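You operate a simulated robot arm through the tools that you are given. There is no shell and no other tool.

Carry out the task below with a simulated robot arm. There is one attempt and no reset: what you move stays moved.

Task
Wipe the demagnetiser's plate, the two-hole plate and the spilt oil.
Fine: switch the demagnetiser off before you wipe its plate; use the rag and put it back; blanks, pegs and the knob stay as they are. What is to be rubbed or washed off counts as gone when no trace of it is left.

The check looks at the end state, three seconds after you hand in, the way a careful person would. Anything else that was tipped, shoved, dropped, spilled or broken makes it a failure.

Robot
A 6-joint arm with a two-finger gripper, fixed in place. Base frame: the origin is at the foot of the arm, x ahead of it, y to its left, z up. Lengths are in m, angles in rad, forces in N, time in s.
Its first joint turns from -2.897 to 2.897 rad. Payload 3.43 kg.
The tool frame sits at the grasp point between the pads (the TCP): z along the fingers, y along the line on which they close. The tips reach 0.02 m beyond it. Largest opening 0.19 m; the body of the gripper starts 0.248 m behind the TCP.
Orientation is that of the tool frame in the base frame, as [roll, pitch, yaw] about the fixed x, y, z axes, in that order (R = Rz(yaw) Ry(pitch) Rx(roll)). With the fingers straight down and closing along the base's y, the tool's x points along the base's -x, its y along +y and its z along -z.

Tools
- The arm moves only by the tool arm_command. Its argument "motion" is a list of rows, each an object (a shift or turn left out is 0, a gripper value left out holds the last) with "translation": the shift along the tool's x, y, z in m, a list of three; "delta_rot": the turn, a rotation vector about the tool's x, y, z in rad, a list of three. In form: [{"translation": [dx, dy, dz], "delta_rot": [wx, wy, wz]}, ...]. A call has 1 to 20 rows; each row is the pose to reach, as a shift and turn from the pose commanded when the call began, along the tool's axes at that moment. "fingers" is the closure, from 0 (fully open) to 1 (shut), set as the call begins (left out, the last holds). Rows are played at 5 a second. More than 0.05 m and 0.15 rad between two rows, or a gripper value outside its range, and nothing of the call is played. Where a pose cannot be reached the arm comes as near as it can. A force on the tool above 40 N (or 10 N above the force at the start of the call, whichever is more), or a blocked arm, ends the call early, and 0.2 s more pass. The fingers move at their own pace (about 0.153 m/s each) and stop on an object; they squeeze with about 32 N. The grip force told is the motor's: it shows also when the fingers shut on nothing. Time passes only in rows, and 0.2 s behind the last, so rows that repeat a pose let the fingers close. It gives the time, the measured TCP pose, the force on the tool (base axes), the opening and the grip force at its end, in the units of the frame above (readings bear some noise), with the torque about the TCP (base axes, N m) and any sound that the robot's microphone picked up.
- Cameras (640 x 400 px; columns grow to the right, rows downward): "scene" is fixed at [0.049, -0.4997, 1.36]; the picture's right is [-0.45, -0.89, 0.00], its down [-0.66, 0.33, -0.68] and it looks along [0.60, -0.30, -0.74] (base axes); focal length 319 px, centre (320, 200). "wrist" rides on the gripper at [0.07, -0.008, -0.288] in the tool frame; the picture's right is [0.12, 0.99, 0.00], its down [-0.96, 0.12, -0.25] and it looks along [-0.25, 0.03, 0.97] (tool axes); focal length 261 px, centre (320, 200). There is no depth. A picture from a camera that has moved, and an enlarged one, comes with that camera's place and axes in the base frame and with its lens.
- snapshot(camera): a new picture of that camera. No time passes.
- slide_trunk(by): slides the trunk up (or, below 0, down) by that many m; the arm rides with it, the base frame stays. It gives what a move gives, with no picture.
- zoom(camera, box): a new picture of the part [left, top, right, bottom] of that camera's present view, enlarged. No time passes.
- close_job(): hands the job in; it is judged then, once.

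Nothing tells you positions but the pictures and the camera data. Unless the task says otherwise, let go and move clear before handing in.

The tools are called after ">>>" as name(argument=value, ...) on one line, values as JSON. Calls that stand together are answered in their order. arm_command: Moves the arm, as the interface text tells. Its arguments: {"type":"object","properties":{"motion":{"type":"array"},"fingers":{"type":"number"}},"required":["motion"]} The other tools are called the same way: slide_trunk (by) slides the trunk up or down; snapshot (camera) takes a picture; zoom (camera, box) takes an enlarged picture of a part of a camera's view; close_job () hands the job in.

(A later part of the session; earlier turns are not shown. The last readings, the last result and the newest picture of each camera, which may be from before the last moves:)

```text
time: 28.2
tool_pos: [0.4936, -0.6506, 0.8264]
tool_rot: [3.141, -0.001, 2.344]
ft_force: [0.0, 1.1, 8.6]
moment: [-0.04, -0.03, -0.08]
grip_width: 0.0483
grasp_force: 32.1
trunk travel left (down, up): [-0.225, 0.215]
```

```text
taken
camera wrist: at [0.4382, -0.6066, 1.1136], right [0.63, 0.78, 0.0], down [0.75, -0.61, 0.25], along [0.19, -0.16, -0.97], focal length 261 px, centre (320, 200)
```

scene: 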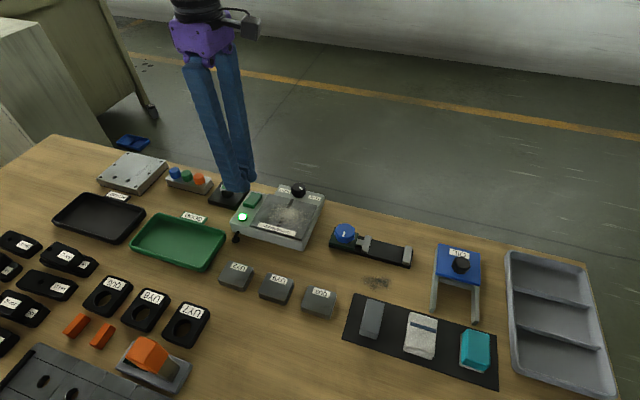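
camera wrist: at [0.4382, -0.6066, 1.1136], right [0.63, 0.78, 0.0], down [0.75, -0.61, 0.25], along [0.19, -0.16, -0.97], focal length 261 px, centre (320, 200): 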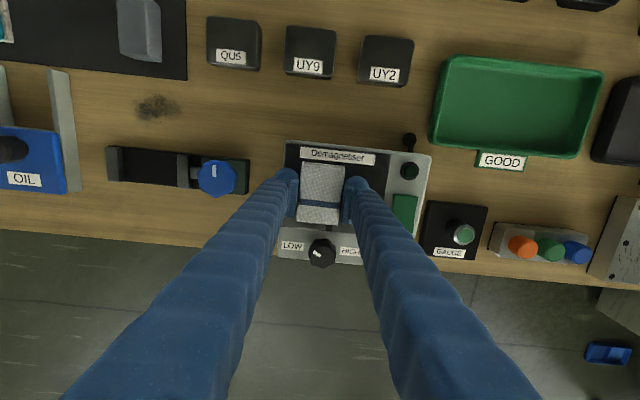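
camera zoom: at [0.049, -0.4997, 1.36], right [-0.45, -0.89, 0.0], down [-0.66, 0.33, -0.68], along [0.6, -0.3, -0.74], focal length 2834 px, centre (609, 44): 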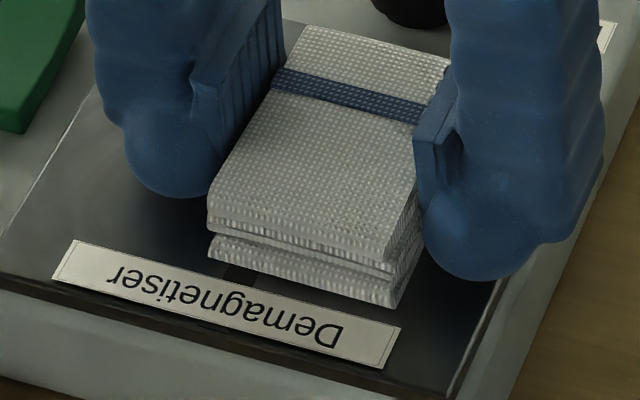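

The visible plate looks clean. The last lift was refused because one row stepped too far, so I'll lift in smaller steps and move aside to inspect the whole plate.

>>> arm_command(motion=[{"translation": [0, 0, -0.02]}, {"translation": [0, 0, -0.06]}, {"translation": [0, 0, -0.1]}, {"translation": [0, -0.04, -0.11]}, {"translation": [0, -0.08, -0.11]}, {"translation": [0, -0.12, -0.11]}, {"translation": [0, -0.16, -0.11]}])

>>> zoom(camera="scene", box=[235, 170, 335, 255])

>>> zoom(camera="scene", box=[255, 190, 320, 240])

>>> snapshot(camera="wrist")

```text
time: 29.8
tool_pos: [0.3788, -0.7638, 0.9361]
tool_rot: [-3.139, 0.0, 2.344]
ft_force: [-0.2, 0.0, 0.1]
moment: [-0.01, -0.02, -0.01]
grip_width: 0.0482
grasp_force: 32.3
trunk travel left (down, up): [-0.225, 0.215]
```

```text
4.71 times, centred on (285, 212) of scene
camera zoom: at [0.049, -0.4997, 1.36], right [-0.45, -0.89, 0.0], down [-0.66, 0.33, -0.68], along [0.6, -0.3, -0.74], focal length 1500 px, centre (485, 141)
```

zoom: 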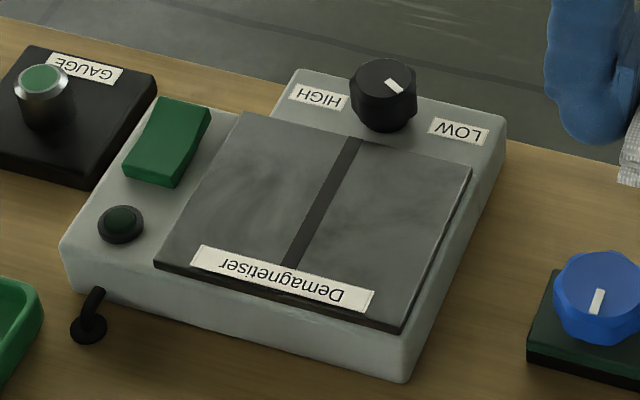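

```text
8.00 times, centred on (288, 215) of scene
camera zoom: at [0.049, -0.4997, 1.36], right [-0.45, -0.89, 0.0], down [-0.66, 0.33, -0.68], along [0.6, -0.3, -0.74], focal length 2551 px, centre (580, 80)
```

zoom: 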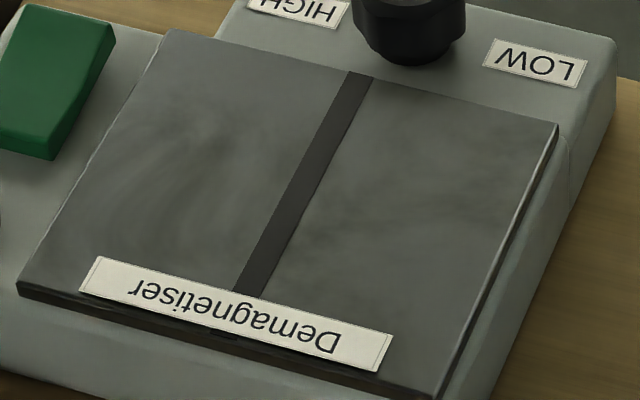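

```text
taken
camera wrist: at [0.3243, -0.7192, 1.2241], right [0.63, 0.78, 0.0], down [0.75, -0.61, 0.25], along [0.19, -0.15, -0.97], focal length 261 px, centre (320, 200)
```

wrist: 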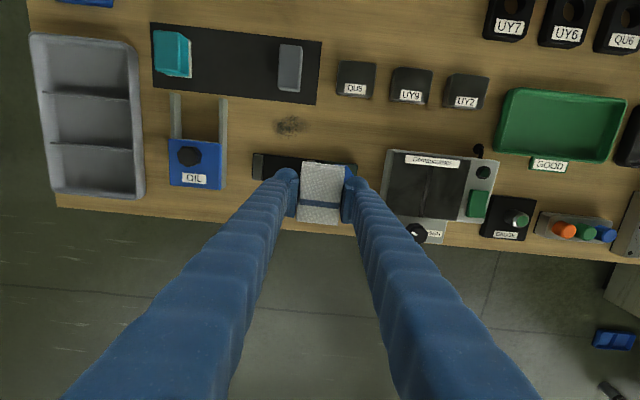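

The demagnetiser plate is clean, the lamp is off, and the knob is unchanged. The two-hole plate's marks are near its right edge, around (0.84, -0.375), and the top sits at about z = 0.775. I'll carry the rag there at height.

>>> arm_command(motion=[{"translation": [0, 0.02, 0]}, {"translation": [0, 0.06, 0]}, {"translation": [-0.004, 0.102, 0]}, {"translation": [-0.007, 0.144, 0]}, {"translation": [-0.01, 0.186, 0]}, {"translation": [-0.013, 0.228, 0]}, {"translation": [-0.016, 0.27, 0]}, {"translation": [-0.019, 0.312, 0]}, {"translation": [-0.022, 0.354, 0]}, {"translation": [-0.025, 0.396, 0]}, {"translation": [-0.028, 0.438, 0]}, {"translation": [-0.031, 0.48, 0]}, {"translation": [-0.034, 0.522, 0]}, {"translation": [-0.034, 0.564, 0]}, {"translation": [-0.034, 0.605, 0]}, {"translation": [-0.034, 0.605, 0]}])

>>> snapshot(camera="scene")

>>> zoom(camera="wrist", box=[220, 80, 420, 240])

```text
time: 33.2
tool_pos: [0.8379, -0.3671, 0.9343]
tool_rot: [-3.141, -0.001, 2.343]
ft_force: [-0.7, 0.3, -0.3]
moment: [-0.1, -0.01, 0.01]
grip_width: 0.0485
grasp_force: 32.2
trunk travel left (down, up): [-0.225, 0.215]
```

```text
taken
```

scene: 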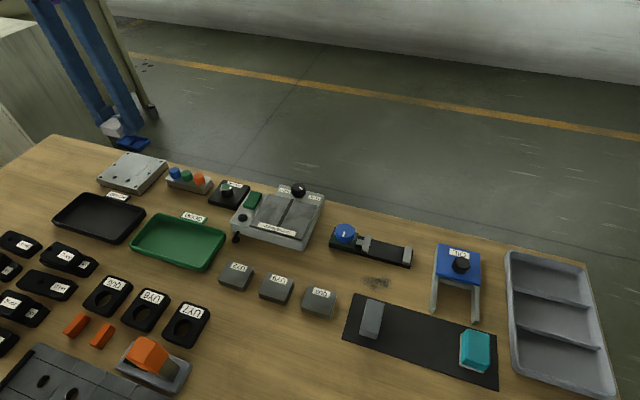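

```text
2.50 times, centred on (320, 160) of wrist
camera zoom: at [0.7832, -0.3225, 1.2221], right [0.63, 0.78, 0.0], down [0.75, -0.61, 0.25], along [0.19, -0.16, -0.97], focal length 652 px, centre (320, 300)
```

zoom: 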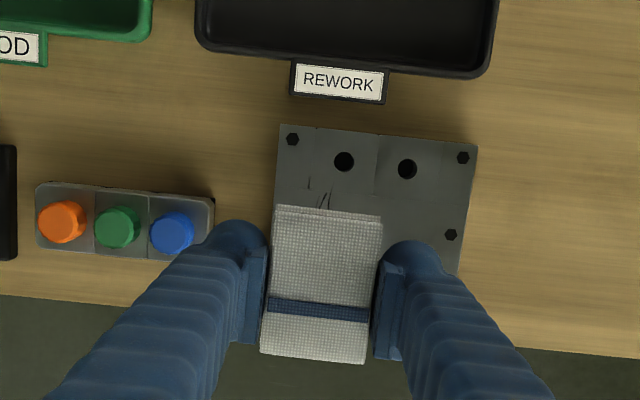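

The rag is over the marked part of the plate and the pegs are clear to the left. I'll lower toward the plate in steps.

>>> arm_command(motion=[{"translation": [0, 0, 0.03]}, {"translation": [0, 0, 0.06]}, {"translation": [0, 0, 0.09]}, {"translation": [0, 0, 0.108]}, {"translation": [0, 0, 0.108]}])

>>> zoom(camera="scene", box=[95, 120, 225, 210])

>>> zoom(camera="wrist", box=[220, 80, 420, 240])

```text
time: 34.4
tool_pos: [0.8369, -0.3659, 0.8273]
tool_rot: [-3.141, 0.0, 2.342]
ft_force: [0.4, 0.5, 0.8]
moment: [0.01, -0.02, 0.03]
grip_width: 0.0483
grasp_force: 32.0
trunk travel left (down, up): [-0.225, 0.215]
```

```text
4.44 times, centred on (160, 165) of scene
camera zoom: at [0.049, -0.4997, 1.36], right [-0.45, -0.89, 0.0], down [-0.66, 0.33, -0.68], along [0.6, -0.3, -0.74], focal length 1417 px, centre (1031, 356)
```

zoom: 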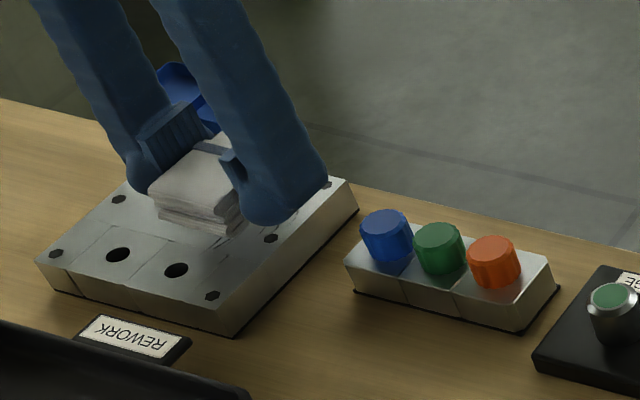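

```text
2.50 times, centred on (320, 160) of wrist
camera zoom: at [0.7814, -0.322, 1.1139], right [0.63, 0.78, 0.0], down [0.75, -0.61, 0.25], along [0.19, -0.16, -0.97], focal length 652 px, centre (320, 300)
```

zoom: 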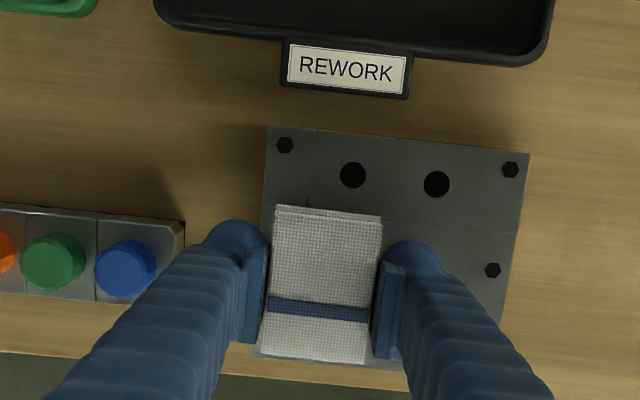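

Clearances look good. I'll keep lowering gently until contact.

>>> arm_command(motion=[{"translation": [0, 0, 0.004]}, {"translation": [0, 0, 0.008]}, {"translation": [0, 0, 0.008]}])

>>> arm_command(motion=[{"translation": [0, 0, 0.002]}, {"translation": [0, 0, 0.003]}, {"translation": [0, 0, 0.003]}])

>>> arm_command(motion=[{"translation": [0, 0, 0.001]}, {"translation": [0, 0, 0.002]}, {"translation": [0, 0, 0.002]}])

>>> zoom(camera="scene", box=[95, 140, 175, 200])

```text
time: 35.2
tool_pos: [0.8366, -0.366, 0.8181]
tool_rot: [-3.141, 0.001, 2.342]
ft_force: [0.0, 0.3, -0.5]
moment: [-0.02, -0.01, -0.03]
grip_width: 0.048
grasp_force: 31.9
trunk travel left (down, up): [-0.225, 0.215]
```

```text
time: 36.0
tool_pos: [0.8376, -0.3661, 0.8159]
tool_rot: [-3.14, 0.0, 2.343]
ft_force: [-0.3, 0.0, -0.8]
moment: [0.03, -0.04, 0.01]
grip_width: 0.0484
grasp_force: 32.3
trunk travel left (down, up): [-0.225, 0.215]
```

```text
time: 36.8
tool_pos: [0.8366, -0.366, 0.8147]
tool_rot: [-3.141, 0.0, 2.344]
ft_force: [-0.8, 0.0, -0.7]
moment: [0.0, 0.06, 0.02]
grip_width: 0.0484
grasp_force: 32.0
trunk travel left (down, up): [-0.225, 0.215]
```

```text
6.67 times, centred on (135, 170) of scene
camera zoom: at [0.049, -0.4997, 1.36], right [-0.45, -0.89, 0.0], down [-0.66, 0.33, -0.68], along [0.6, -0.3, -0.74], focal length 2126 px, centre (1553, 400)
```

zoom: 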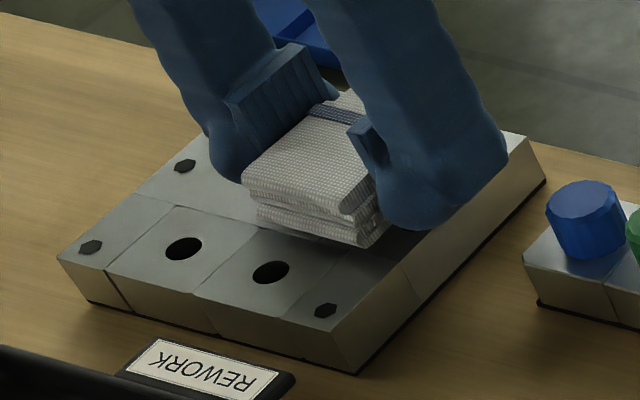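

>>> arm_command(motion=[{"translation": [0, 0, 0.001]}, {"translation": [0, 0, 0.003]}, {"translation": [0, 0, 0.003]}])

>>> arm_command(motion=[{"translation": [0, 0, 0.001]}, {"translation": [0, 0, 0.002]}, {"translation": [0, 0, 0.002]}])

```text
time: 37.6
tool_pos: [0.8369, -0.3655, 0.8111]
tool_rot: [3.141, -0.001, 2.342]
ft_force: [-0.1, 0.5, -0.6]
moment: [-0.02, -0.01, 0.03]
grip_width: 0.0484
grasp_force: 32.2
trunk travel left (down, up): [-0.225, 0.215]
```

```text
time: 38.4
tool_pos: [0.8363, -0.365, 0.8087]
tool_rot: [3.141, 0.001, 2.342]
ft_force: [-0.1, -0.1, 0.0]
moment: [-0.03, -0.02, 0.0]
grip_width: 0.0485
grasp_force: 31.7
trunk travel left (down, up): [-0.225, 0.215]
```

I'm still free of the plate at 0.8087, so I'll continue in 2 mm steps.

>>> arm_command(motion=[{"translation": [0, 0, 0.001]}, {"translation": [0, 0, 0.002]}, {"translation": [0, 0, 0.002]}])

>>> arm_command(motion=[{"translation": [0, 0, 0.001]}, {"translation": [0, 0, 0.002]}, {"translation": [0, 0, 0.002]}])

>>> zoom(camera="scene", box=[95, 140, 175, 200])

```text
time: 39.2
tool_pos: [0.8365, -0.3648, 0.8068]
tool_rot: [-3.141, -0.002, 2.343]
ft_force: [0.3, -0.3, 0.2]
moment: [0.0, -0.05, 0.04]
grip_width: 0.0486
grasp_force: 31.5
trunk travel left (down, up): [-0.225, 0.215]
```

```text
time: 40.0
tool_pos: [0.8371, -0.3659, 0.8069]
tool_rot: [-3.141, 0.0, 2.34]
ft_force: [-2.2, -0.9, 15.4]
moment: [0.06, 0.19, 0.02]
grip_width: 0.0484
grasp_force: 31.9
trunk travel left (down, up): [-0.225, 0.215]
```

```text
6.67 times, centred on (135, 170) of scene
camera zoom: at [0.049, -0.4997, 1.36], right [-0.45, -0.89, 0.0], down [-0.66, 0.33, -0.68], along [0.6, -0.3, -0.74], focal length 2126 px, centre (1553, 400)
```

zoom: 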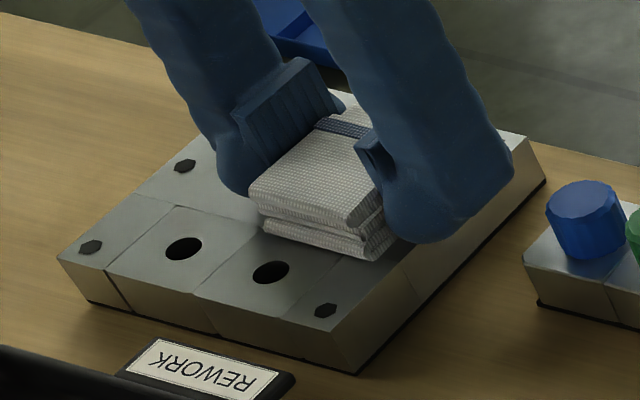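

That's light contact at about 15 N. I'll make gentle strokes over the marks.

>>> arm_command(motion=[{"translation": [0.006, 0, 0]}, {"translation": [0.012, 0, 0]}, {"translation": [0.018, 0, 0]}, {"translation": [0.01, 0, 0]}, {"translation": [0.002, 0, 0]}, {"translation": [-0.006, 0, 0]}, {"translation": [-0.014, 0, 0]}, {"translation": [-0.006, 0, 0]}, {"translation": [0.002, 0, 0]}])

>>> zoom(camera="scene", box=[95, 140, 175, 200])

>>> zoom(camera="wrist", box=[220, 80, 420, 240])

```text
time: 42.0
tool_pos: [0.8374, -0.3635, 0.8062]
tool_rot: [-3.141, 0.0, 2.342]
ft_force: [6.8, -6.3, 20.6]
moment: [-0.12, -0.08, -0.06]
grip_width: 0.0484
grasp_force: 31.8
trunk travel left (down, up): [-0.225, 0.215]
```

```text
6.67 times, centred on (135, 170) of scene
camera zoom: at [0.049, -0.4997, 1.36], right [-0.45, -0.89, 0.0], down [-0.66, 0.33, -0.68], along [0.6, -0.3, -0.74], focal length 2126 px, centre (1553, 400)
```

zoom: 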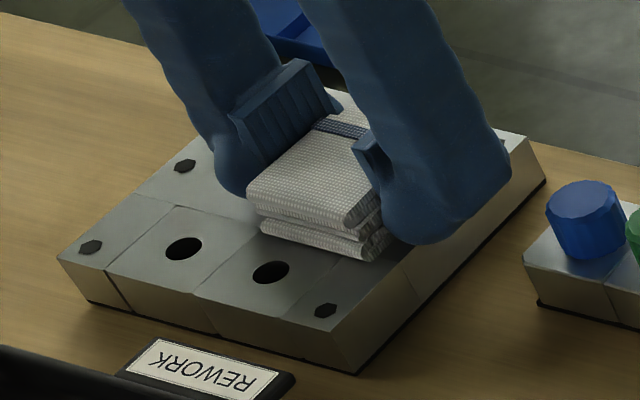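

```text
2.50 times, centred on (320, 160) of wrist
camera zoom: at [0.781, -0.3197, 1.0939], right [0.63, 0.78, 0.0], down [0.75, -0.61, 0.25], along [0.19, -0.16, -0.97], focal length 652 px, centre (320, 300)
```

zoom: 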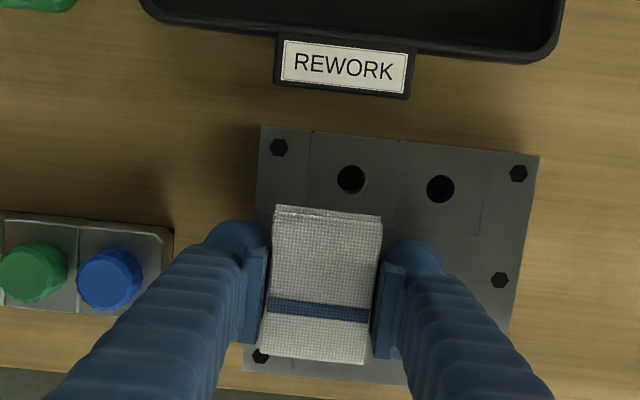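

The plate has stayed put. I'll do further strokes, shifted a little to each side.

>>> arm_command(motion=[{"translation": [0, -0.006, 0]}, {"translation": [0.008, -0.006, 0]}, {"translation": [0.016, -0.006, 0]}, {"translation": [0.008, -0.006, 0]}, {"translation": [0, -0.006, 0]}, {"translation": [-0.008, -0.006, 0]}, {"translation": [-0.016, -0.006, 0]}, {"translation": [-0.016, 0.002, 0]}, {"translation": [-0.016, 0.01, 0]}, {"translation": [-0.006, 0.01, 0]}, {"translation": [0.004, 0.01, 0]}, {"translation": [0.014, 0.01, 0]}, {"translation": [0.02, 0.01, 0]}, {"translation": [0.02, 0.002, 0]}, {"translation": [0.02, -0.005, 0]}, {"translation": [0.01, 0, 0]}, {"translation": [0, 0, 0]}])

>>> arm_command(motion=[{"translation": [0, 0, -0.02]}, {"translation": [0, 0, -0.06]}, {"translation": [0, 0, -0.1]}, {"translation": [0, 0, -0.14]}, {"translation": [0.03, 0.02, -0.15]}, {"translation": [0.06, 0.05, -0.15]}, {"translation": [0.09, 0.08, -0.15]}])

>>> zoom(camera="scene", box=[95, 140, 175, 200])

>>> snapshot(camera="wrist")

```text
time: 45.6
tool_pos: [0.8332, -0.3632, 0.8063]
tool_rot: [-3.14, -0.002, 2.34]
ft_force: [-4.1, 3.9, 12.5]
moment: [-0.09, -0.07, -0.06]
grip_width: 0.0482
grasp_force: 32.1
trunk travel left (down, up): [-0.225, 0.215]
```

```text
time: 47.2
tool_pos: [0.8307, -0.2417, 0.9573]
tool_rot: [3.142, -0.002, 2.343]
ft_force: [0.2, -0.4, -0.8]
moment: [0.01, 0.02, 0.03]
grip_width: 0.0484
grasp_force: 32.4
trunk travel left (down, up): [-0.225, 0.215]
```

```text
6.67 times, centred on (135, 170) of scene
camera zoom: at [0.049, -0.4997, 1.36], right [-0.45, -0.89, 0.0], down [-0.66, 0.33, -0.68], along [0.6, -0.3, -0.74], focal length 2126 px, centre (1553, 400)
```

zoom: 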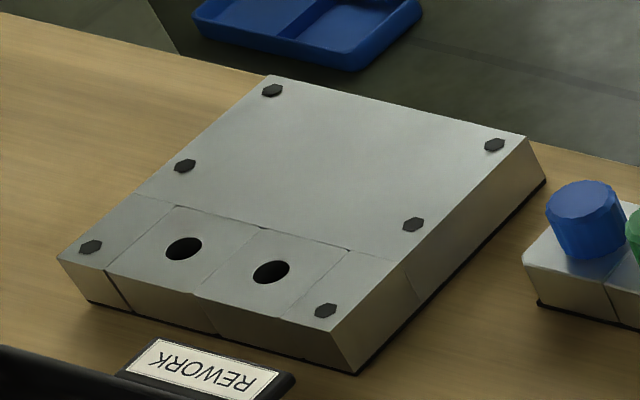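

```text
taken
camera wrist: at [0.7753, -0.199, 1.2439], right [0.63, 0.78, 0.0], down [0.75, -0.61, 0.25], along [0.19, -0.16, -0.97], focal length 261 px, centre (320, 200)
```

wrist: 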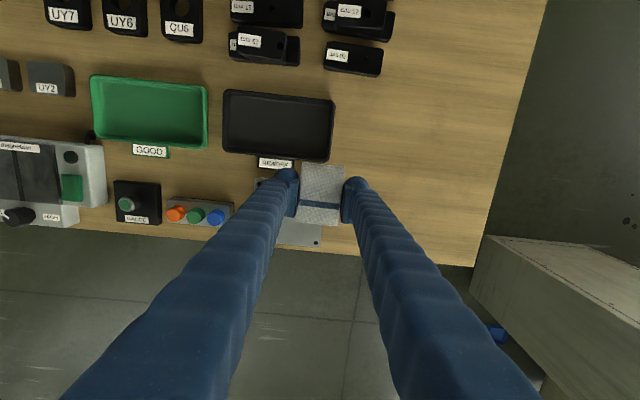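

The two-hole plate looks clean. I'll zoom in tightly to be sure no trace is left.

>>> zoom(camera="scene", box=[125, 153, 165, 185])

>>> zoom(camera="scene", box=[100, 155, 150, 195])

>>> zoom(camera="scene", box=[250, 190, 320, 245])

>>> zoom(camera="scene", box=[340, 250, 440, 320])

```text
12.50 times, centred on (145, 169) of scene
camera zoom: at [0.049, -0.4997, 1.36], right [-0.45, -0.89, 0.0], down [-0.66, 0.33, -0.68], along [0.6, -0.3, -0.74], focal length 3985 px, centre (2508, 588)
```

zoom: 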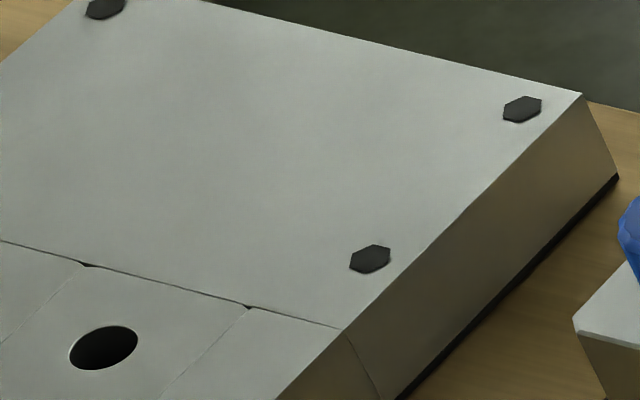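

```text
10.00 times, centred on (125, 175) of scene
camera zoom: at [0.049, -0.4997, 1.36], right [-0.45, -0.89, 0.0], down [-0.66, 0.33, -0.68], along [0.6, -0.3, -0.74], focal length 3188 px, centre (2270, 450)
```

zoom: 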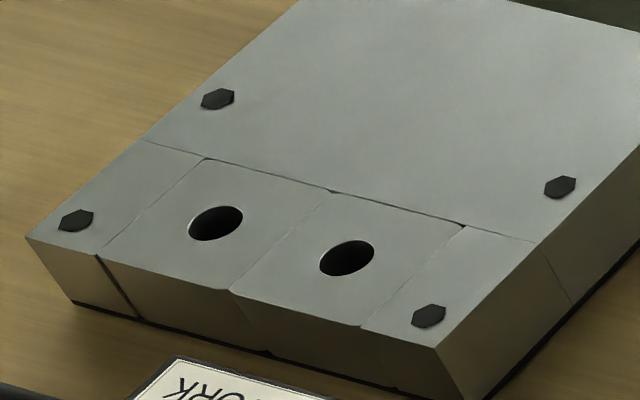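

```text
7.27 times, centred on (285, 218) of scene
camera zoom: at [0.049, -0.4997, 1.36], right [-0.45, -0.89, 0.0], down [-0.66, 0.33, -0.68], along [0.6, -0.3, -0.74], focal length 2319 px, centre (574, 73)
```

zoom: 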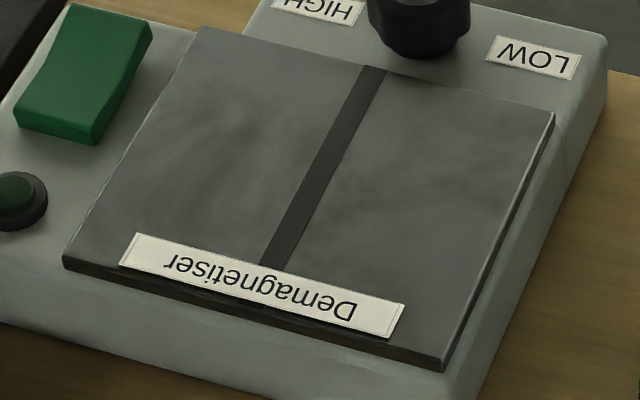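

```text
5.71 times, centred on (390, 285) of scene
camera zoom: at [0.049, -0.4997, 1.36], right [-0.45, -0.89, 0.0], down [-0.66, 0.33, -0.68], along [0.6, -0.3, -0.74], focal length 1822 px, centre (-80, -286)
```

zoom: 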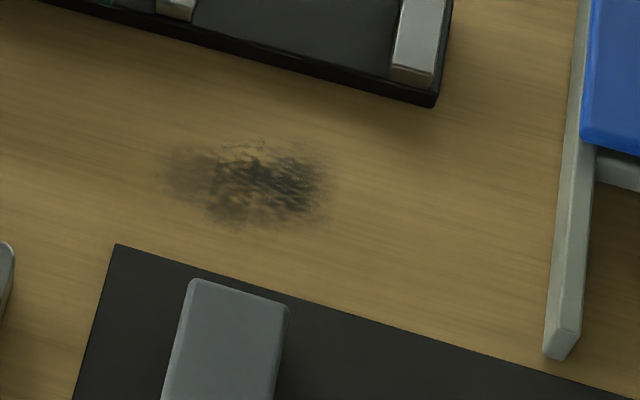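

Both plates are clean and unmoved. The oil spot is centred at about (0.283, -0.752), between the vise and the mat, so I'll carry the rag back above it.

>>> arm_command(motion=[{"translation": [0, -0.02, 0]}, {"translation": [0, -0.06, 0]}, {"translation": [0, -0.102, 0]}, {"translation": [0, -0.145, 0]}, {"translation": [0, -0.188, 0]}, {"translation": [0, -0.231, 0]}, {"translation": [0, -0.274, 0]}, {"translation": [0, -0.317, 0]}, {"translation": [0, -0.36, 0]}, {"translation": [0, -0.403, 0]}, {"translation": [0, -0.446, 0]}, {"translation": [0.002, -0.489, 0]}, {"translation": [0.004, -0.532, 0]}, {"translation": [0.006, -0.575, 0]}, {"translation": [0.008, -0.618, 0]}, {"translation": [0.01, -0.661, 0]}, {"translation": [0.012, -0.704, 0]}, {"translation": [0.012, -0.735, 0]}, {"translation": [0.012, -0.748, 0]}, {"translation": [0.012, -0.748, 0]}])

>>> zoom(camera="wrist", box=[220, 80, 420, 240])

>>> snapshot(camera="scene")

```text
time: 51.4
tool_pos: [0.2858, -0.7548, 0.9558]
tool_rot: [-3.141, 0.0, 2.341]
ft_force: [0.1, -0.4, -0.2]
moment: [-0.01, 0.03, -0.01]
grip_width: 0.0485
grasp_force: 32.2
trunk travel left (down, up): [-0.225, 0.215]
```

```text
2.50 times, centred on (320, 160) of wrist
camera zoom: at [0.2307, -0.7124, 1.2437], right [0.63, 0.78, 0.0], down [0.75, -0.61, 0.25], along [0.19, -0.16, -0.97], focal length 652 px, centre (320, 300)
```

zoom: 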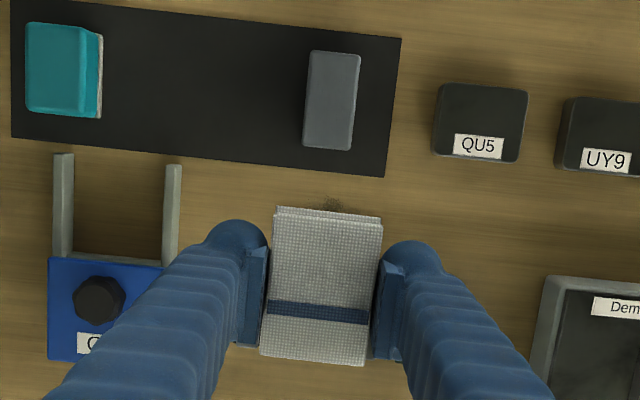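

```text
taken
```

scene: 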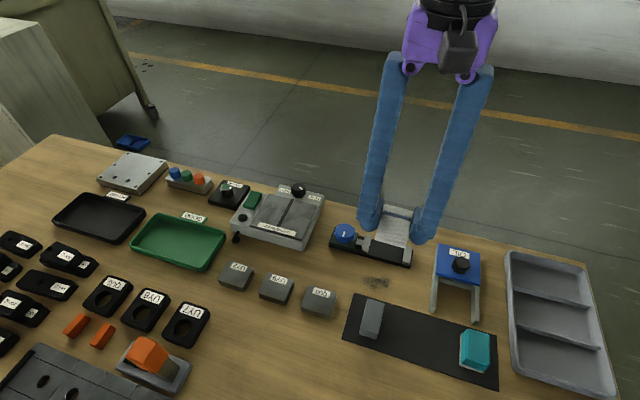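

The rag is above the oil spot, with the vise and mat clear on either side. I'll lower partway and check.

>>> arm_command(motion=[{"translation": [0, 0, 0.03]}, {"translation": [0, 0, 0.07]}, {"translation": [0, 0, 0.11]}, {"translation": [0, 0, 0.14]}, {"translation": [0, 0, 0.15]}, {"translation": [0, 0, 0.15]}])

>>> zoom(camera="wrist", box=[220, 80, 420, 240])

>>> zoom(camera="scene", box=[330, 210, 440, 320])

```text
time: 52.8
tool_pos: [0.2863, -0.7583, 0.8053]
tool_rot: [-3.141, 0.0, 2.343]
ft_force: [0.2, -0.4, -0.2]
moment: [0.02, 0.01, -0.04]
grip_width: 0.0483
grasp_force: 31.5
trunk travel left (down, up): [-0.225, 0.215]
```

```text
2.50 times, centred on (320, 160) of wrist
camera zoom: at [0.2307, -0.7146, 1.093], right [0.63, 0.78, 0.0], down [0.75, -0.61, 0.25], along [0.19, -0.16, -0.97], focal length 652 px, centre (320, 300)
```

zoom: 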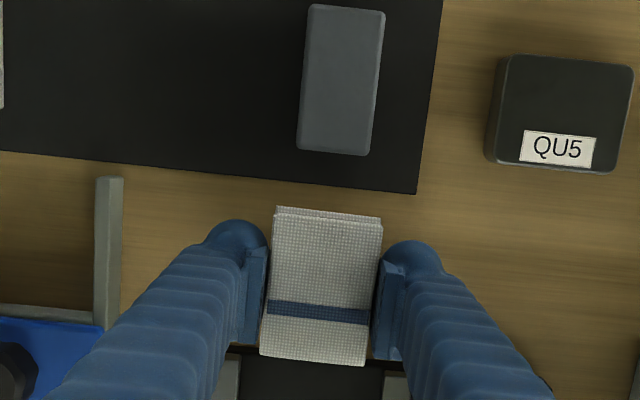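

```text
3.64 times, centred on (385, 265) of scene
camera zoom: at [0.049, -0.4997, 1.36], right [-0.45, -0.89, 0.0], down [-0.66, 0.33, -0.68], along [0.6, -0.3, -0.74], focal length 1159 px, centre (84, -36)
```

zoom: 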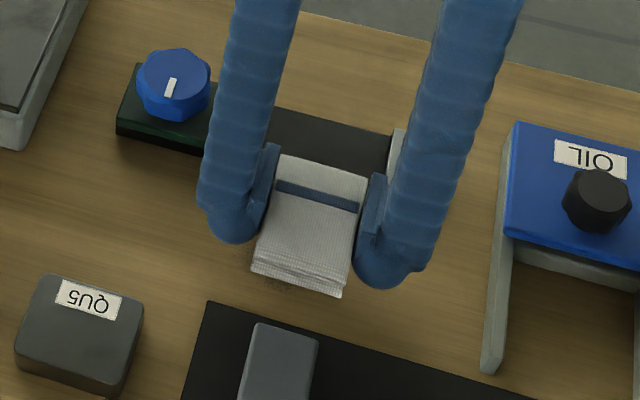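

The rag is about 78 mm long and the gap between the vise and the mat is about 89 mm, so I'll shift 4 mm toward the near side to centre it, then lower further.

>>> arm_command(motion=[{"translation": [0.004, 0, 0]}, {"translation": [0.004, 0, 0.005]}, {"translation": [0.004, 0, 0.01]}, {"translation": [0.004, 0, 0.01]}])

>>> zoom(camera="wrist", box=[250, 140, 390, 240])

>>> zoom(camera="scene", box=[350, 240, 420, 310])

```text
time: 53.8
tool_pos: [0.282, -0.7547, 0.7961]
tool_rot: [-3.142, 0.0, 2.342]
ft_force: [-0.4, -0.3, -0.1]
moment: [0.03, -0.02, 0.02]
grip_width: 0.0483
grasp_force: 32.0
trunk travel left (down, up): [-0.225, 0.215]
```

```text
4.00 times, centred on (320, 190) of wrist
camera zoom: at [0.2273, -0.7109, 1.0837], right [0.63, 0.78, 0.0], down [0.75, -0.61, 0.25], along [0.19, -0.16, -0.97], focal length 1043 px, centre (320, 240)
```

zoom: 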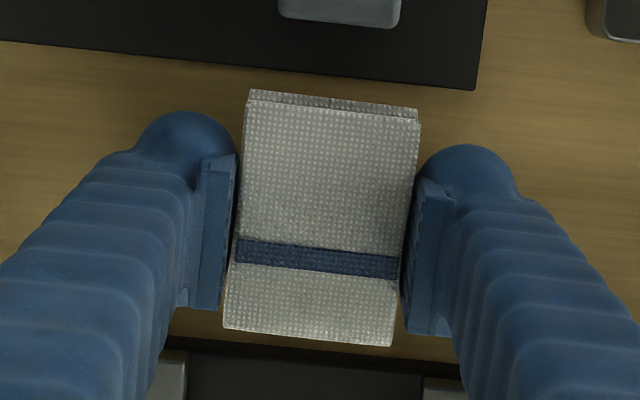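

```text
5.71 times, centred on (385, 275) of scene
camera zoom: at [0.049, -0.4997, 1.36], right [-0.45, -0.89, 0.0], down [-0.66, 0.33, -0.68], along [0.6, -0.3, -0.74], focal length 1822 px, centre (-51, -229)
```

zoom: 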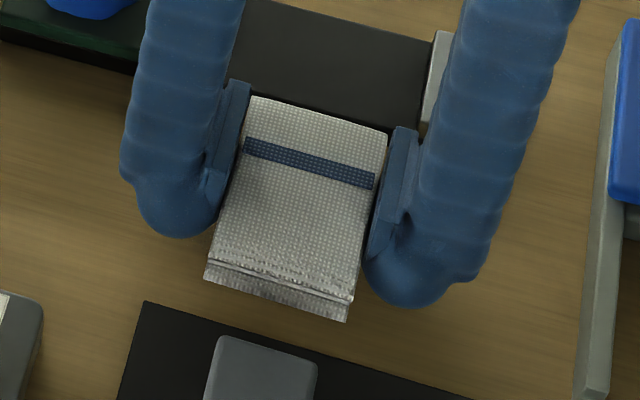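

The rag fits between the vise and the mat. I'll lower the last centimetre in small steps.

>>> arm_command(motion=[{"translation": [0, 0, 0.002]}, {"translation": [0, 0, 0.004]}, {"translation": [0, 0, 0.004]}])

>>> arm_command(motion=[{"translation": [0, 0, 0.001]}, {"translation": [0, 0, 0.003]}, {"translation": [0, 0, 0.003]}])

>>> arm_command(motion=[{"translation": [0, 0, 0.001]}, {"translation": [0, 0, 0.002]}, {"translation": [0, 0, 0.002]}])

```text
time: 54.6
tool_pos: [0.2839, -0.7528, 0.7947]
tool_rot: [-3.14, 0.0, 2.342]
ft_force: [0.1, 0.1, 0.2]
moment: [0.01, 0.0, 0.01]
grip_width: 0.0487
grasp_force: 32.1
trunk travel left (down, up): [-0.225, 0.215]
```

```text
time: 55.4
tool_pos: [0.2841, -0.7542, 0.79]
tool_rot: [-3.139, 0.0, 2.342]
ft_force: [0.2, -0.5, 0.4]
moment: [0.02, 0.02, 0.0]
grip_width: 0.0483
grasp_force: 32.4
trunk travel left (down, up): [-0.225, 0.215]
```

```text
time: 56.2
tool_pos: [0.2834, -0.7543, 0.7869]
tool_rot: [3.14, 0.0, 2.342]
ft_force: [0.4, -0.1, -0.5]
moment: [-0.02, 0.01, -0.01]
grip_width: 0.0486
grasp_force: 31.5
trunk travel left (down, up): [-0.225, 0.215]
```

>>> arm_command(motion=[{"translation": [0, 0, 0.001]}, {"translation": [0, 0, 0.002]}, {"translation": [0, 0, 0.002]}])

>>> arm_command(motion=[{"translation": [0, 0, 0.001]}, {"translation": [0, 0, 0.002]}, {"translation": [0, 0, 0.002]}])

>>> zoom(camera="scene", box=[350, 240, 420, 310])

```text
time: 57.0
tool_pos: [0.2834, -0.7538, 0.7846]
tool_rot: [3.141, 0.001, 2.344]
ft_force: [-0.1, 0.3, -0.4]
moment: [-0.02, -0.01, -0.02]
grip_width: 0.0484
grasp_force: 31.6
trunk travel left (down, up): [-0.225, 0.215]
```

```text
time: 57.8
tool_pos: [0.2821, -0.7537, 0.782]
tool_rot: [3.139, 0.0, 2.342]
ft_force: [-0.4, 0.2, -1.8]
moment: [0.01, 0.02, 0.0]
grip_width: 0.0485
grasp_force: 31.6
trunk travel left (down, up): [-0.225, 0.215]
```

```text
5.71 times, centred on (385, 275) of scene
camera zoom: at [0.049, -0.4997, 1.36], right [-0.45, -0.89, 0.0], down [-0.66, 0.33, -0.68], along [0.6, -0.3, -0.74], focal length 1822 px, centre (-51, -229)
```

zoom: 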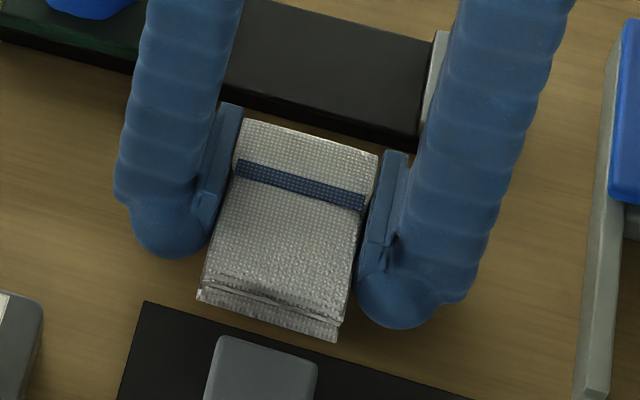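

>>> arm_command(motion=[{"translation": [0, 0, 0.001]}, {"translation": [0, 0, 0.002]}, {"translation": [0, 0, 0.002]}])

>>> arm_command(motion=[{"translation": [0, 0, 0.001]}, {"translation": [0, 0, 0.002]}, {"translation": [0, 0, 0.002]}])

```text
time: 58.6
tool_pos: [0.282, -0.7518, 0.7822]
tool_rot: [3.141, 0.001, 2.342]
ft_force: [-0.1, -0.6, -0.5]
moment: [0.01, -0.02, -0.03]
grip_width: 0.0483
grasp_force: 32.3
trunk travel left (down, up): [-0.225, 0.215]
```

```text
time: 59.4
tool_pos: [0.2824, -0.7532, 0.7803]
tool_rot: [3.141, 0.0, 2.343]
ft_force: [1.8, 3.3, 7.9]
moment: [0.1, 0.0, -0.02]
grip_width: 0.0486
grasp_force: 31.8
trunk travel left (down, up): [-0.225, 0.215]
```

That's light contact. I'll add a little pressure and stroke along the spill.

>>> arm_command(motion=[{"translation": [0, 0, 0.001]}, {"translation": [0, 0.008, 0.001]}, {"translation": [0, 0.016, 0.001]}, {"translation": [0, 0.024, 0.001]}, {"translation": [0, 0.014, 0.001]}, {"translation": [0, 0.004, 0.001]}, {"translation": [0, -0.006, 0.001]}, {"translation": [0, -0.016, 0.001]}, {"translation": [0, -0.024, 0.001]}, {"translation": [0, -0.014, 0.001]}, {"translation": [0, -0.004, 0.001]}, {"translation": [0, 0.006, 0.001]}, {"translation": [0, 0.016, 0.001]}, {"translation": [0, 0.024, 0.001]}, {"translation": [0, 0.012, 0.001]}, {"translation": [0, 0, 0.001]}])

>>> zoom(camera="scene", box=[350, 240, 420, 310])

>>> zoom(camera="wrist", box=[250, 140, 390, 240])

```text
time: 61.2
tool_pos: [0.2732, -0.762, 0.7792]
tool_rot: [3.141, 0.001, 2.34]
ft_force: [-3.1, 2.2, 10.8]
moment: [-0.06, 0.01, -0.05]
grip_width: 0.0484
grasp_force: 32.3
trunk travel left (down, up): [-0.225, 0.215]
stopped in row 8: the force on the tool passed its limit at 61 N (the readings are from after the stop); the commanded pose is now the measured one
```

```text
5.71 times, centred on (385, 275) of scene
camera zoom: at [0.049, -0.4997, 1.36], right [-0.45, -0.89, 0.0], down [-0.66, 0.33, -0.68], along [0.6, -0.3, -0.74], focal length 1822 px, centre (-51, -229)
```

zoom: 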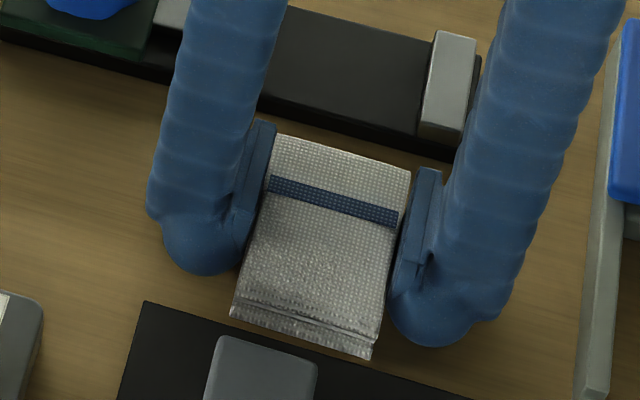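

```text
4.00 times, centred on (320, 190) of wrist
camera zoom: at [0.2175, -0.7173, 1.0669], right [0.63, 0.78, 0.0], down [0.75, -0.61, 0.25], along [0.19, -0.16, -0.97], focal length 1043 px, centre (320, 240)
```

zoom: 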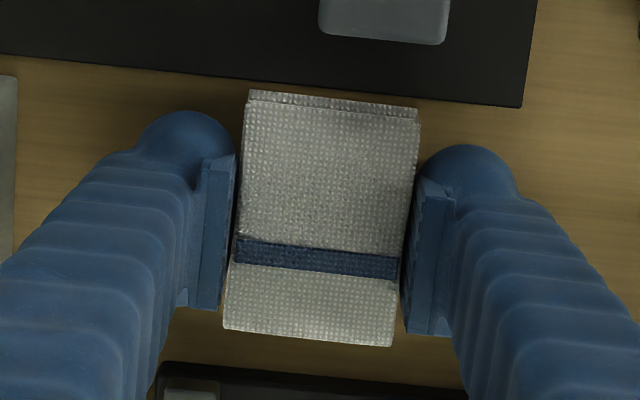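

The stroke stopped on a force spike (61 N). I'll look closely for what was touched before continuing.

>>> snapshot(camera="wrist")

>>> zoom(camera="scene", box=[340, 180, 500, 340])

>>> zoom(camera="scene", box=[365, 270, 425, 320])

```text
taken
camera wrist: at [0.2175, -0.7173, 1.0669], right [0.63, 0.78, 0.0], down [0.75, -0.61, 0.25], along [0.19, -0.16, -0.97], focal length 261 px, centre (320, 200)
```

wrist: 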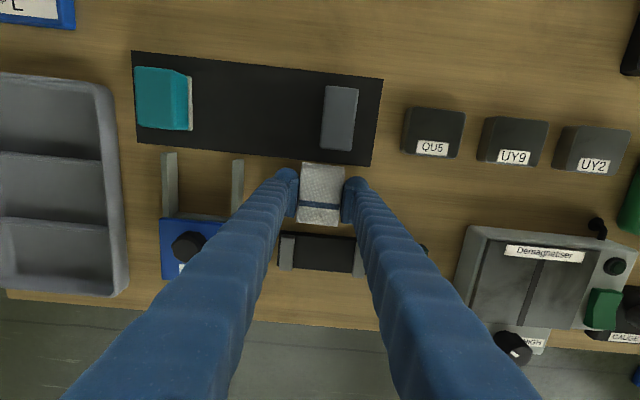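

```text
2.50 times, centred on (420, 260) of scene
camera zoom: at [0.049, -0.4997, 1.36], right [-0.45, -0.89, 0.0], down [-0.66, 0.33, -0.68], along [0.6, -0.3, -0.74], focal length 797 px, centre (70, 50)
```

zoom: 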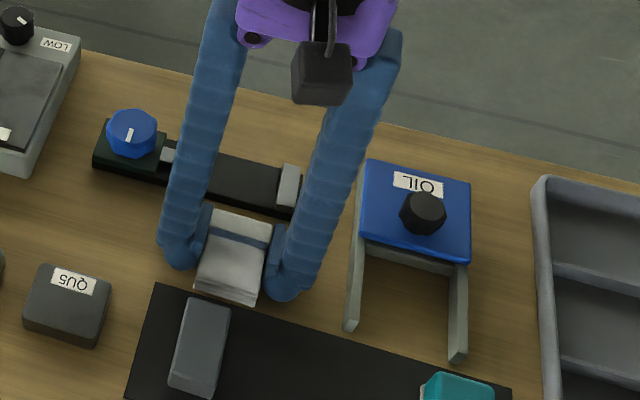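

```text
8.00 times, centred on (395, 295) of scene
camera zoom: at [0.049, -0.4997, 1.36], right [-0.45, -0.89, 0.0], down [-0.66, 0.33, -0.68], along [0.6, -0.3, -0.74], focal length 2551 px, centre (-280, -560)
```

zoom: 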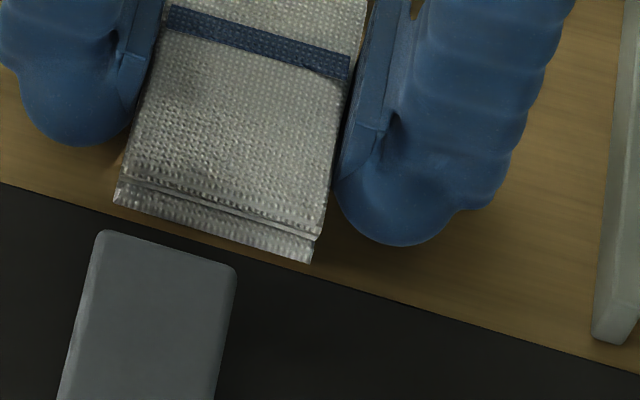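

Nothing is visibly touching. The rag is about 3 mm from the mat edge and about 6 mm from the vise, so it may have been stick-slip or the mat's edge. I'll ease off, shift 2 mm away from the mat and continue slowly.

>>> arm_command(motion=[{"translation": [0, 0, -0.002]}, {"translation": [-0.002, 0, -0.002]}, {"translation": [-0.002, 0, -0.001]}, {"translation": [-0.002, -0.003, -0.001]}, {"translation": [-0.002, -0.006, -0.001]}, {"translation": [-0.002, -0.01, -0.001]}])

```text
time: 62.6
tool_pos: [0.2684, -0.7703, 0.7802]
tool_rot: [-3.141, -0.001, 2.341]
ft_force: [0.0, 1.4, 1.4]
moment: [-0.05, -0.02, -0.03]
grip_width: 0.0486
grasp_force: 31.8
trunk travel left (down, up): [-0.225, 0.215]
```

>>> arm_command(motion=[{"translation": [0, 0, 0.001]}, {"translation": [0, 0.006, 0.001]}, {"translation": [0, 0.012, 0.001]}, {"translation": [0, 0.018, 0.001]}, {"translation": [0, 0.024, 0.001]}, {"translation": [0, 0.03, 0.001]}, {"translation": [0, 0.036, 0.001]}, {"translation": [0, 0.042, 0.001]}, {"translation": [0, 0.048, 0.001]}])

>>> zoom(camera="scene", box=[350, 240, 420, 310])

```text
time: 64.6
tool_pos: [0.3012, -0.7383, 0.7788]
tool_rot: [-3.141, 0.0, 2.339]
ft_force: [-8.5, -6.4, 23.3]
moment: [-0.35, 0.36, 0.09]
grip_width: 0.0489
grasp_force: 32.0
trunk travel left (down, up): [-0.225, 0.215]
```

```text
5.71 times, centred on (385, 275) of scene
camera zoom: at [0.049, -0.4997, 1.36], right [-0.45, -0.89, 0.0], down [-0.66, 0.33, -0.68], along [0.6, -0.3, -0.74], focal length 1822 px, centre (-51, -229)
```

zoom: 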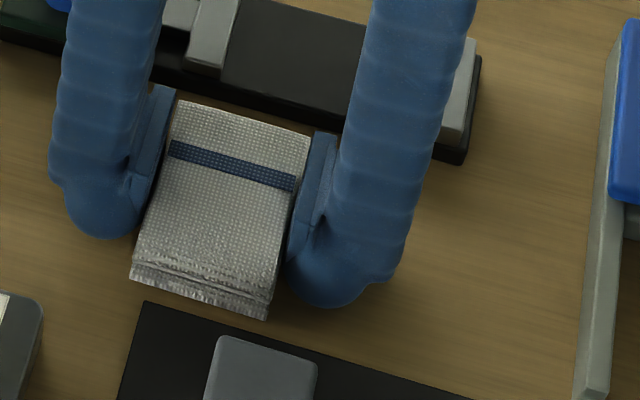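

The strokes went through smoothly. I'll lift and move back to look at the spot.

>>> arm_command(motion=[{"translation": [0, 0, -0.02]}, {"translation": [0, 0, -0.06]}, {"translation": [0, 0, -0.1]}, {"translation": [0, 0, -0.14]}, {"translation": [0, 0.04, -0.15]}, {"translation": [0, 0.08, -0.15]}, {"translation": [0, 0.12, -0.15]}, {"translation": [0, 0.15, -0.15]}])

>>> zoom(camera="scene", box=[340, 250, 440, 320])

>>> zoom(camera="scene", box=[355, 265, 400, 300])

>>> snapshot(camera="wrist")

```text
time: 66.4
tool_pos: [0.4085, -0.6312, 0.9289]
tool_rot: [3.141, 0.0, 2.341]
ft_force: [-0.5, -0.6, -0.7]
moment: [0.0, 0.02, -0.06]
grip_width: 0.0486
grasp_force: 31.8
trunk travel left (down, up): [-0.225, 0.215]
```

```text
5.71 times, centred on (390, 285) of scene
camera zoom: at [0.049, -0.4997, 1.36], right [-0.45, -0.89, 0.0], down [-0.66, 0.33, -0.68], along [0.6, -0.3, -0.74], focal length 1822 px, centre (-80, -286)
```

zoom: 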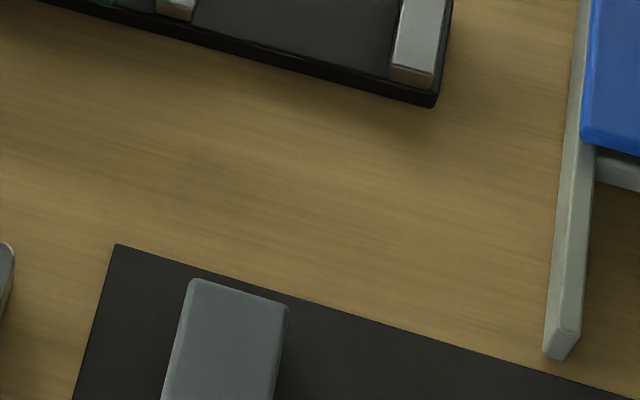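

```text
11.43 times, centred on (378, 282) of scene
camera zoom: at [0.049, -0.4997, 1.36], right [-0.45, -0.89, 0.0], down [-0.66, 0.33, -0.68], along [0.6, -0.3, -0.74], focal length 3644 px, centre (-337, -743)
```

zoom: 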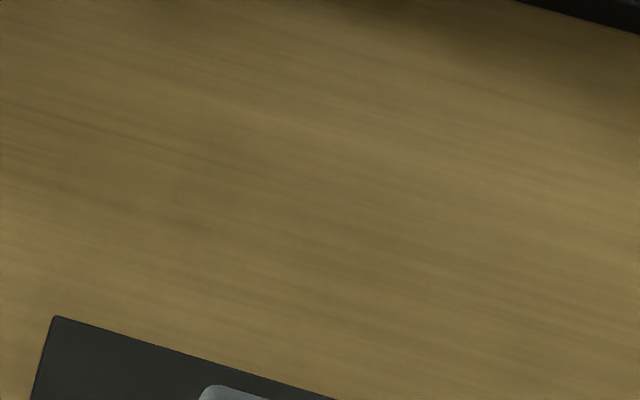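

```text
taken
camera wrist: at [0.3541, -0.5886, 1.2159], right [0.63, 0.78, 0.0], down [0.75, -0.61, 0.25], along [0.19, -0.16, -0.97], focal length 261 px, centre (320, 200)
```

wrist: 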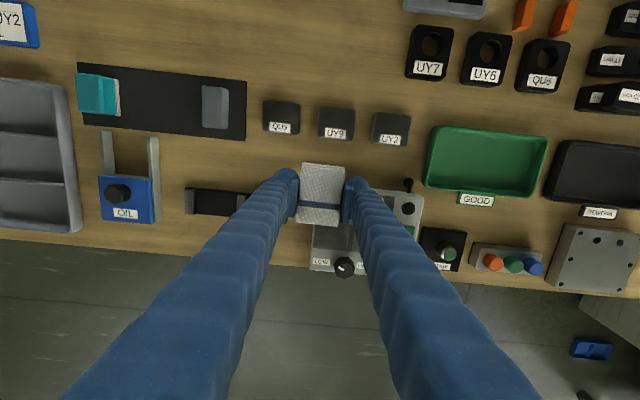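

The oil is completely gone, the mat, stone and vise are in place, and all three jobs are clean. I'll take the rag back above its spot on the mat.

>>> arm_command(motion=[{"translation": [0.01, -0.034, 0]}, {"translation": [0.021, -0.068, 0]}, {"translation": [0.0315, -0.102, 0]}, {"translation": [0.042, -0.136, 0]}, {"translation": [0.0525, -0.17, 0]}, {"translation": [0.063, -0.204, 0]}, {"translation": [0.0735, -0.238, 0]}, {"translation": [0.084, -0.272, 0]}, {"translation": [0.084, -0.272, 0]}])

>>> zoom(camera="wrist", box=[220, 110, 420, 250])

```text
time: 68.4
tool_pos: [0.1574, -0.7617, 0.9299]
tool_rot: [3.139, -0.003, 2.341]
ft_force: [0.4, -0.6, -0.2]
moment: [0.07, 0.0, -0.01]
grip_width: 0.0483
grasp_force: 32.5
trunk travel left (down, up): [-0.225, 0.215]
```

```text
2.86 times, centred on (320, 180) of wrist
camera zoom: at [0.1024, -0.7181, 1.2152], right [0.63, 0.78, 0.0], down [0.75, -0.61, 0.25], along [0.19, -0.15, -0.97], focal length 745 px, centre (320, 257)
```

zoom: 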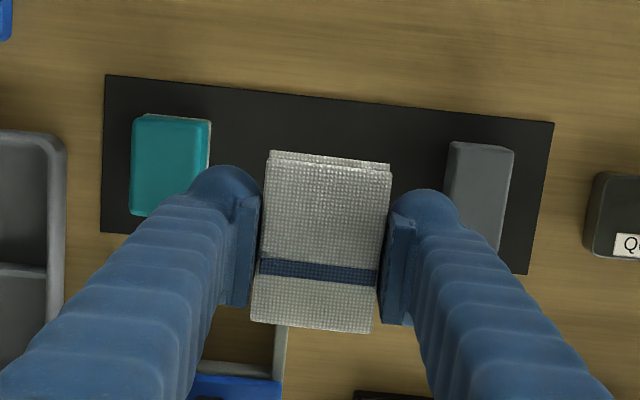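

The rag is above its original spot. I'll lower it toward the mat between the sponge and the stone.

>>> arm_command(motion=[{"translation": [0.001, -0.001, 0.03]}, {"translation": [0.001, -0.001, 0.07]}, {"translation": [0.001, -0.001, 0.1]}, {"translation": [0.001, -0.001, 0.12]}, {"translation": [0.001, -0.001, 0.132]}, {"translation": [0.001, -0.001, 0.132]}])

>>> zoom(camera="wrist", box=[220, 110, 420, 250])

>>> zoom(camera="scene", box=[380, 280, 480, 380])

```text
time: 69.8
tool_pos: [0.155, -0.7632, 0.7977]
tool_rot: [3.141, 0.0, 2.341]
ft_force: [-0.2, -0.2, -0.6]
moment: [0.01, 0.0, -0.01]
grip_width: 0.0485
grasp_force: 31.6
trunk travel left (down, up): [-0.225, 0.215]
```

```text
2.86 times, centred on (320, 180) of wrist
camera zoom: at [0.0998, -0.7191, 1.0841], right [0.63, 0.78, 0.0], down [0.75, -0.61, 0.25], along [0.19, -0.15, -0.97], focal length 745 px, centre (320, 257)
```

zoom: 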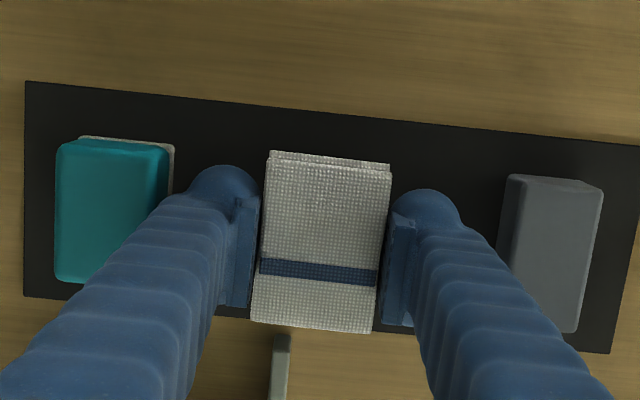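

```text
4.00 times, centred on (430, 330) of scene
camera zoom: at [0.049, -0.4997, 1.36], right [-0.45, -0.89, 0.0], down [-0.66, 0.33, -0.68], along [0.6, -0.3, -0.74], focal length 1275 px, centre (-120, -320)
```

zoom: 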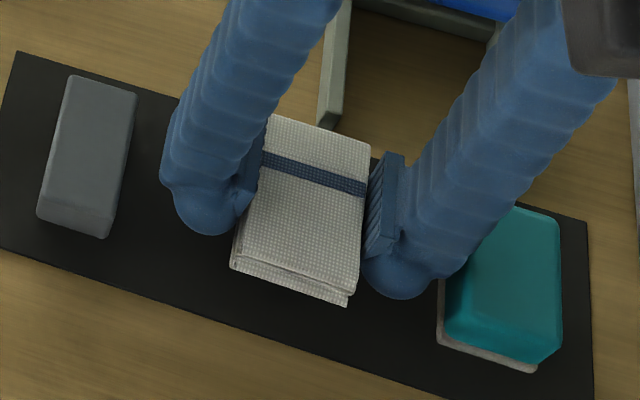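

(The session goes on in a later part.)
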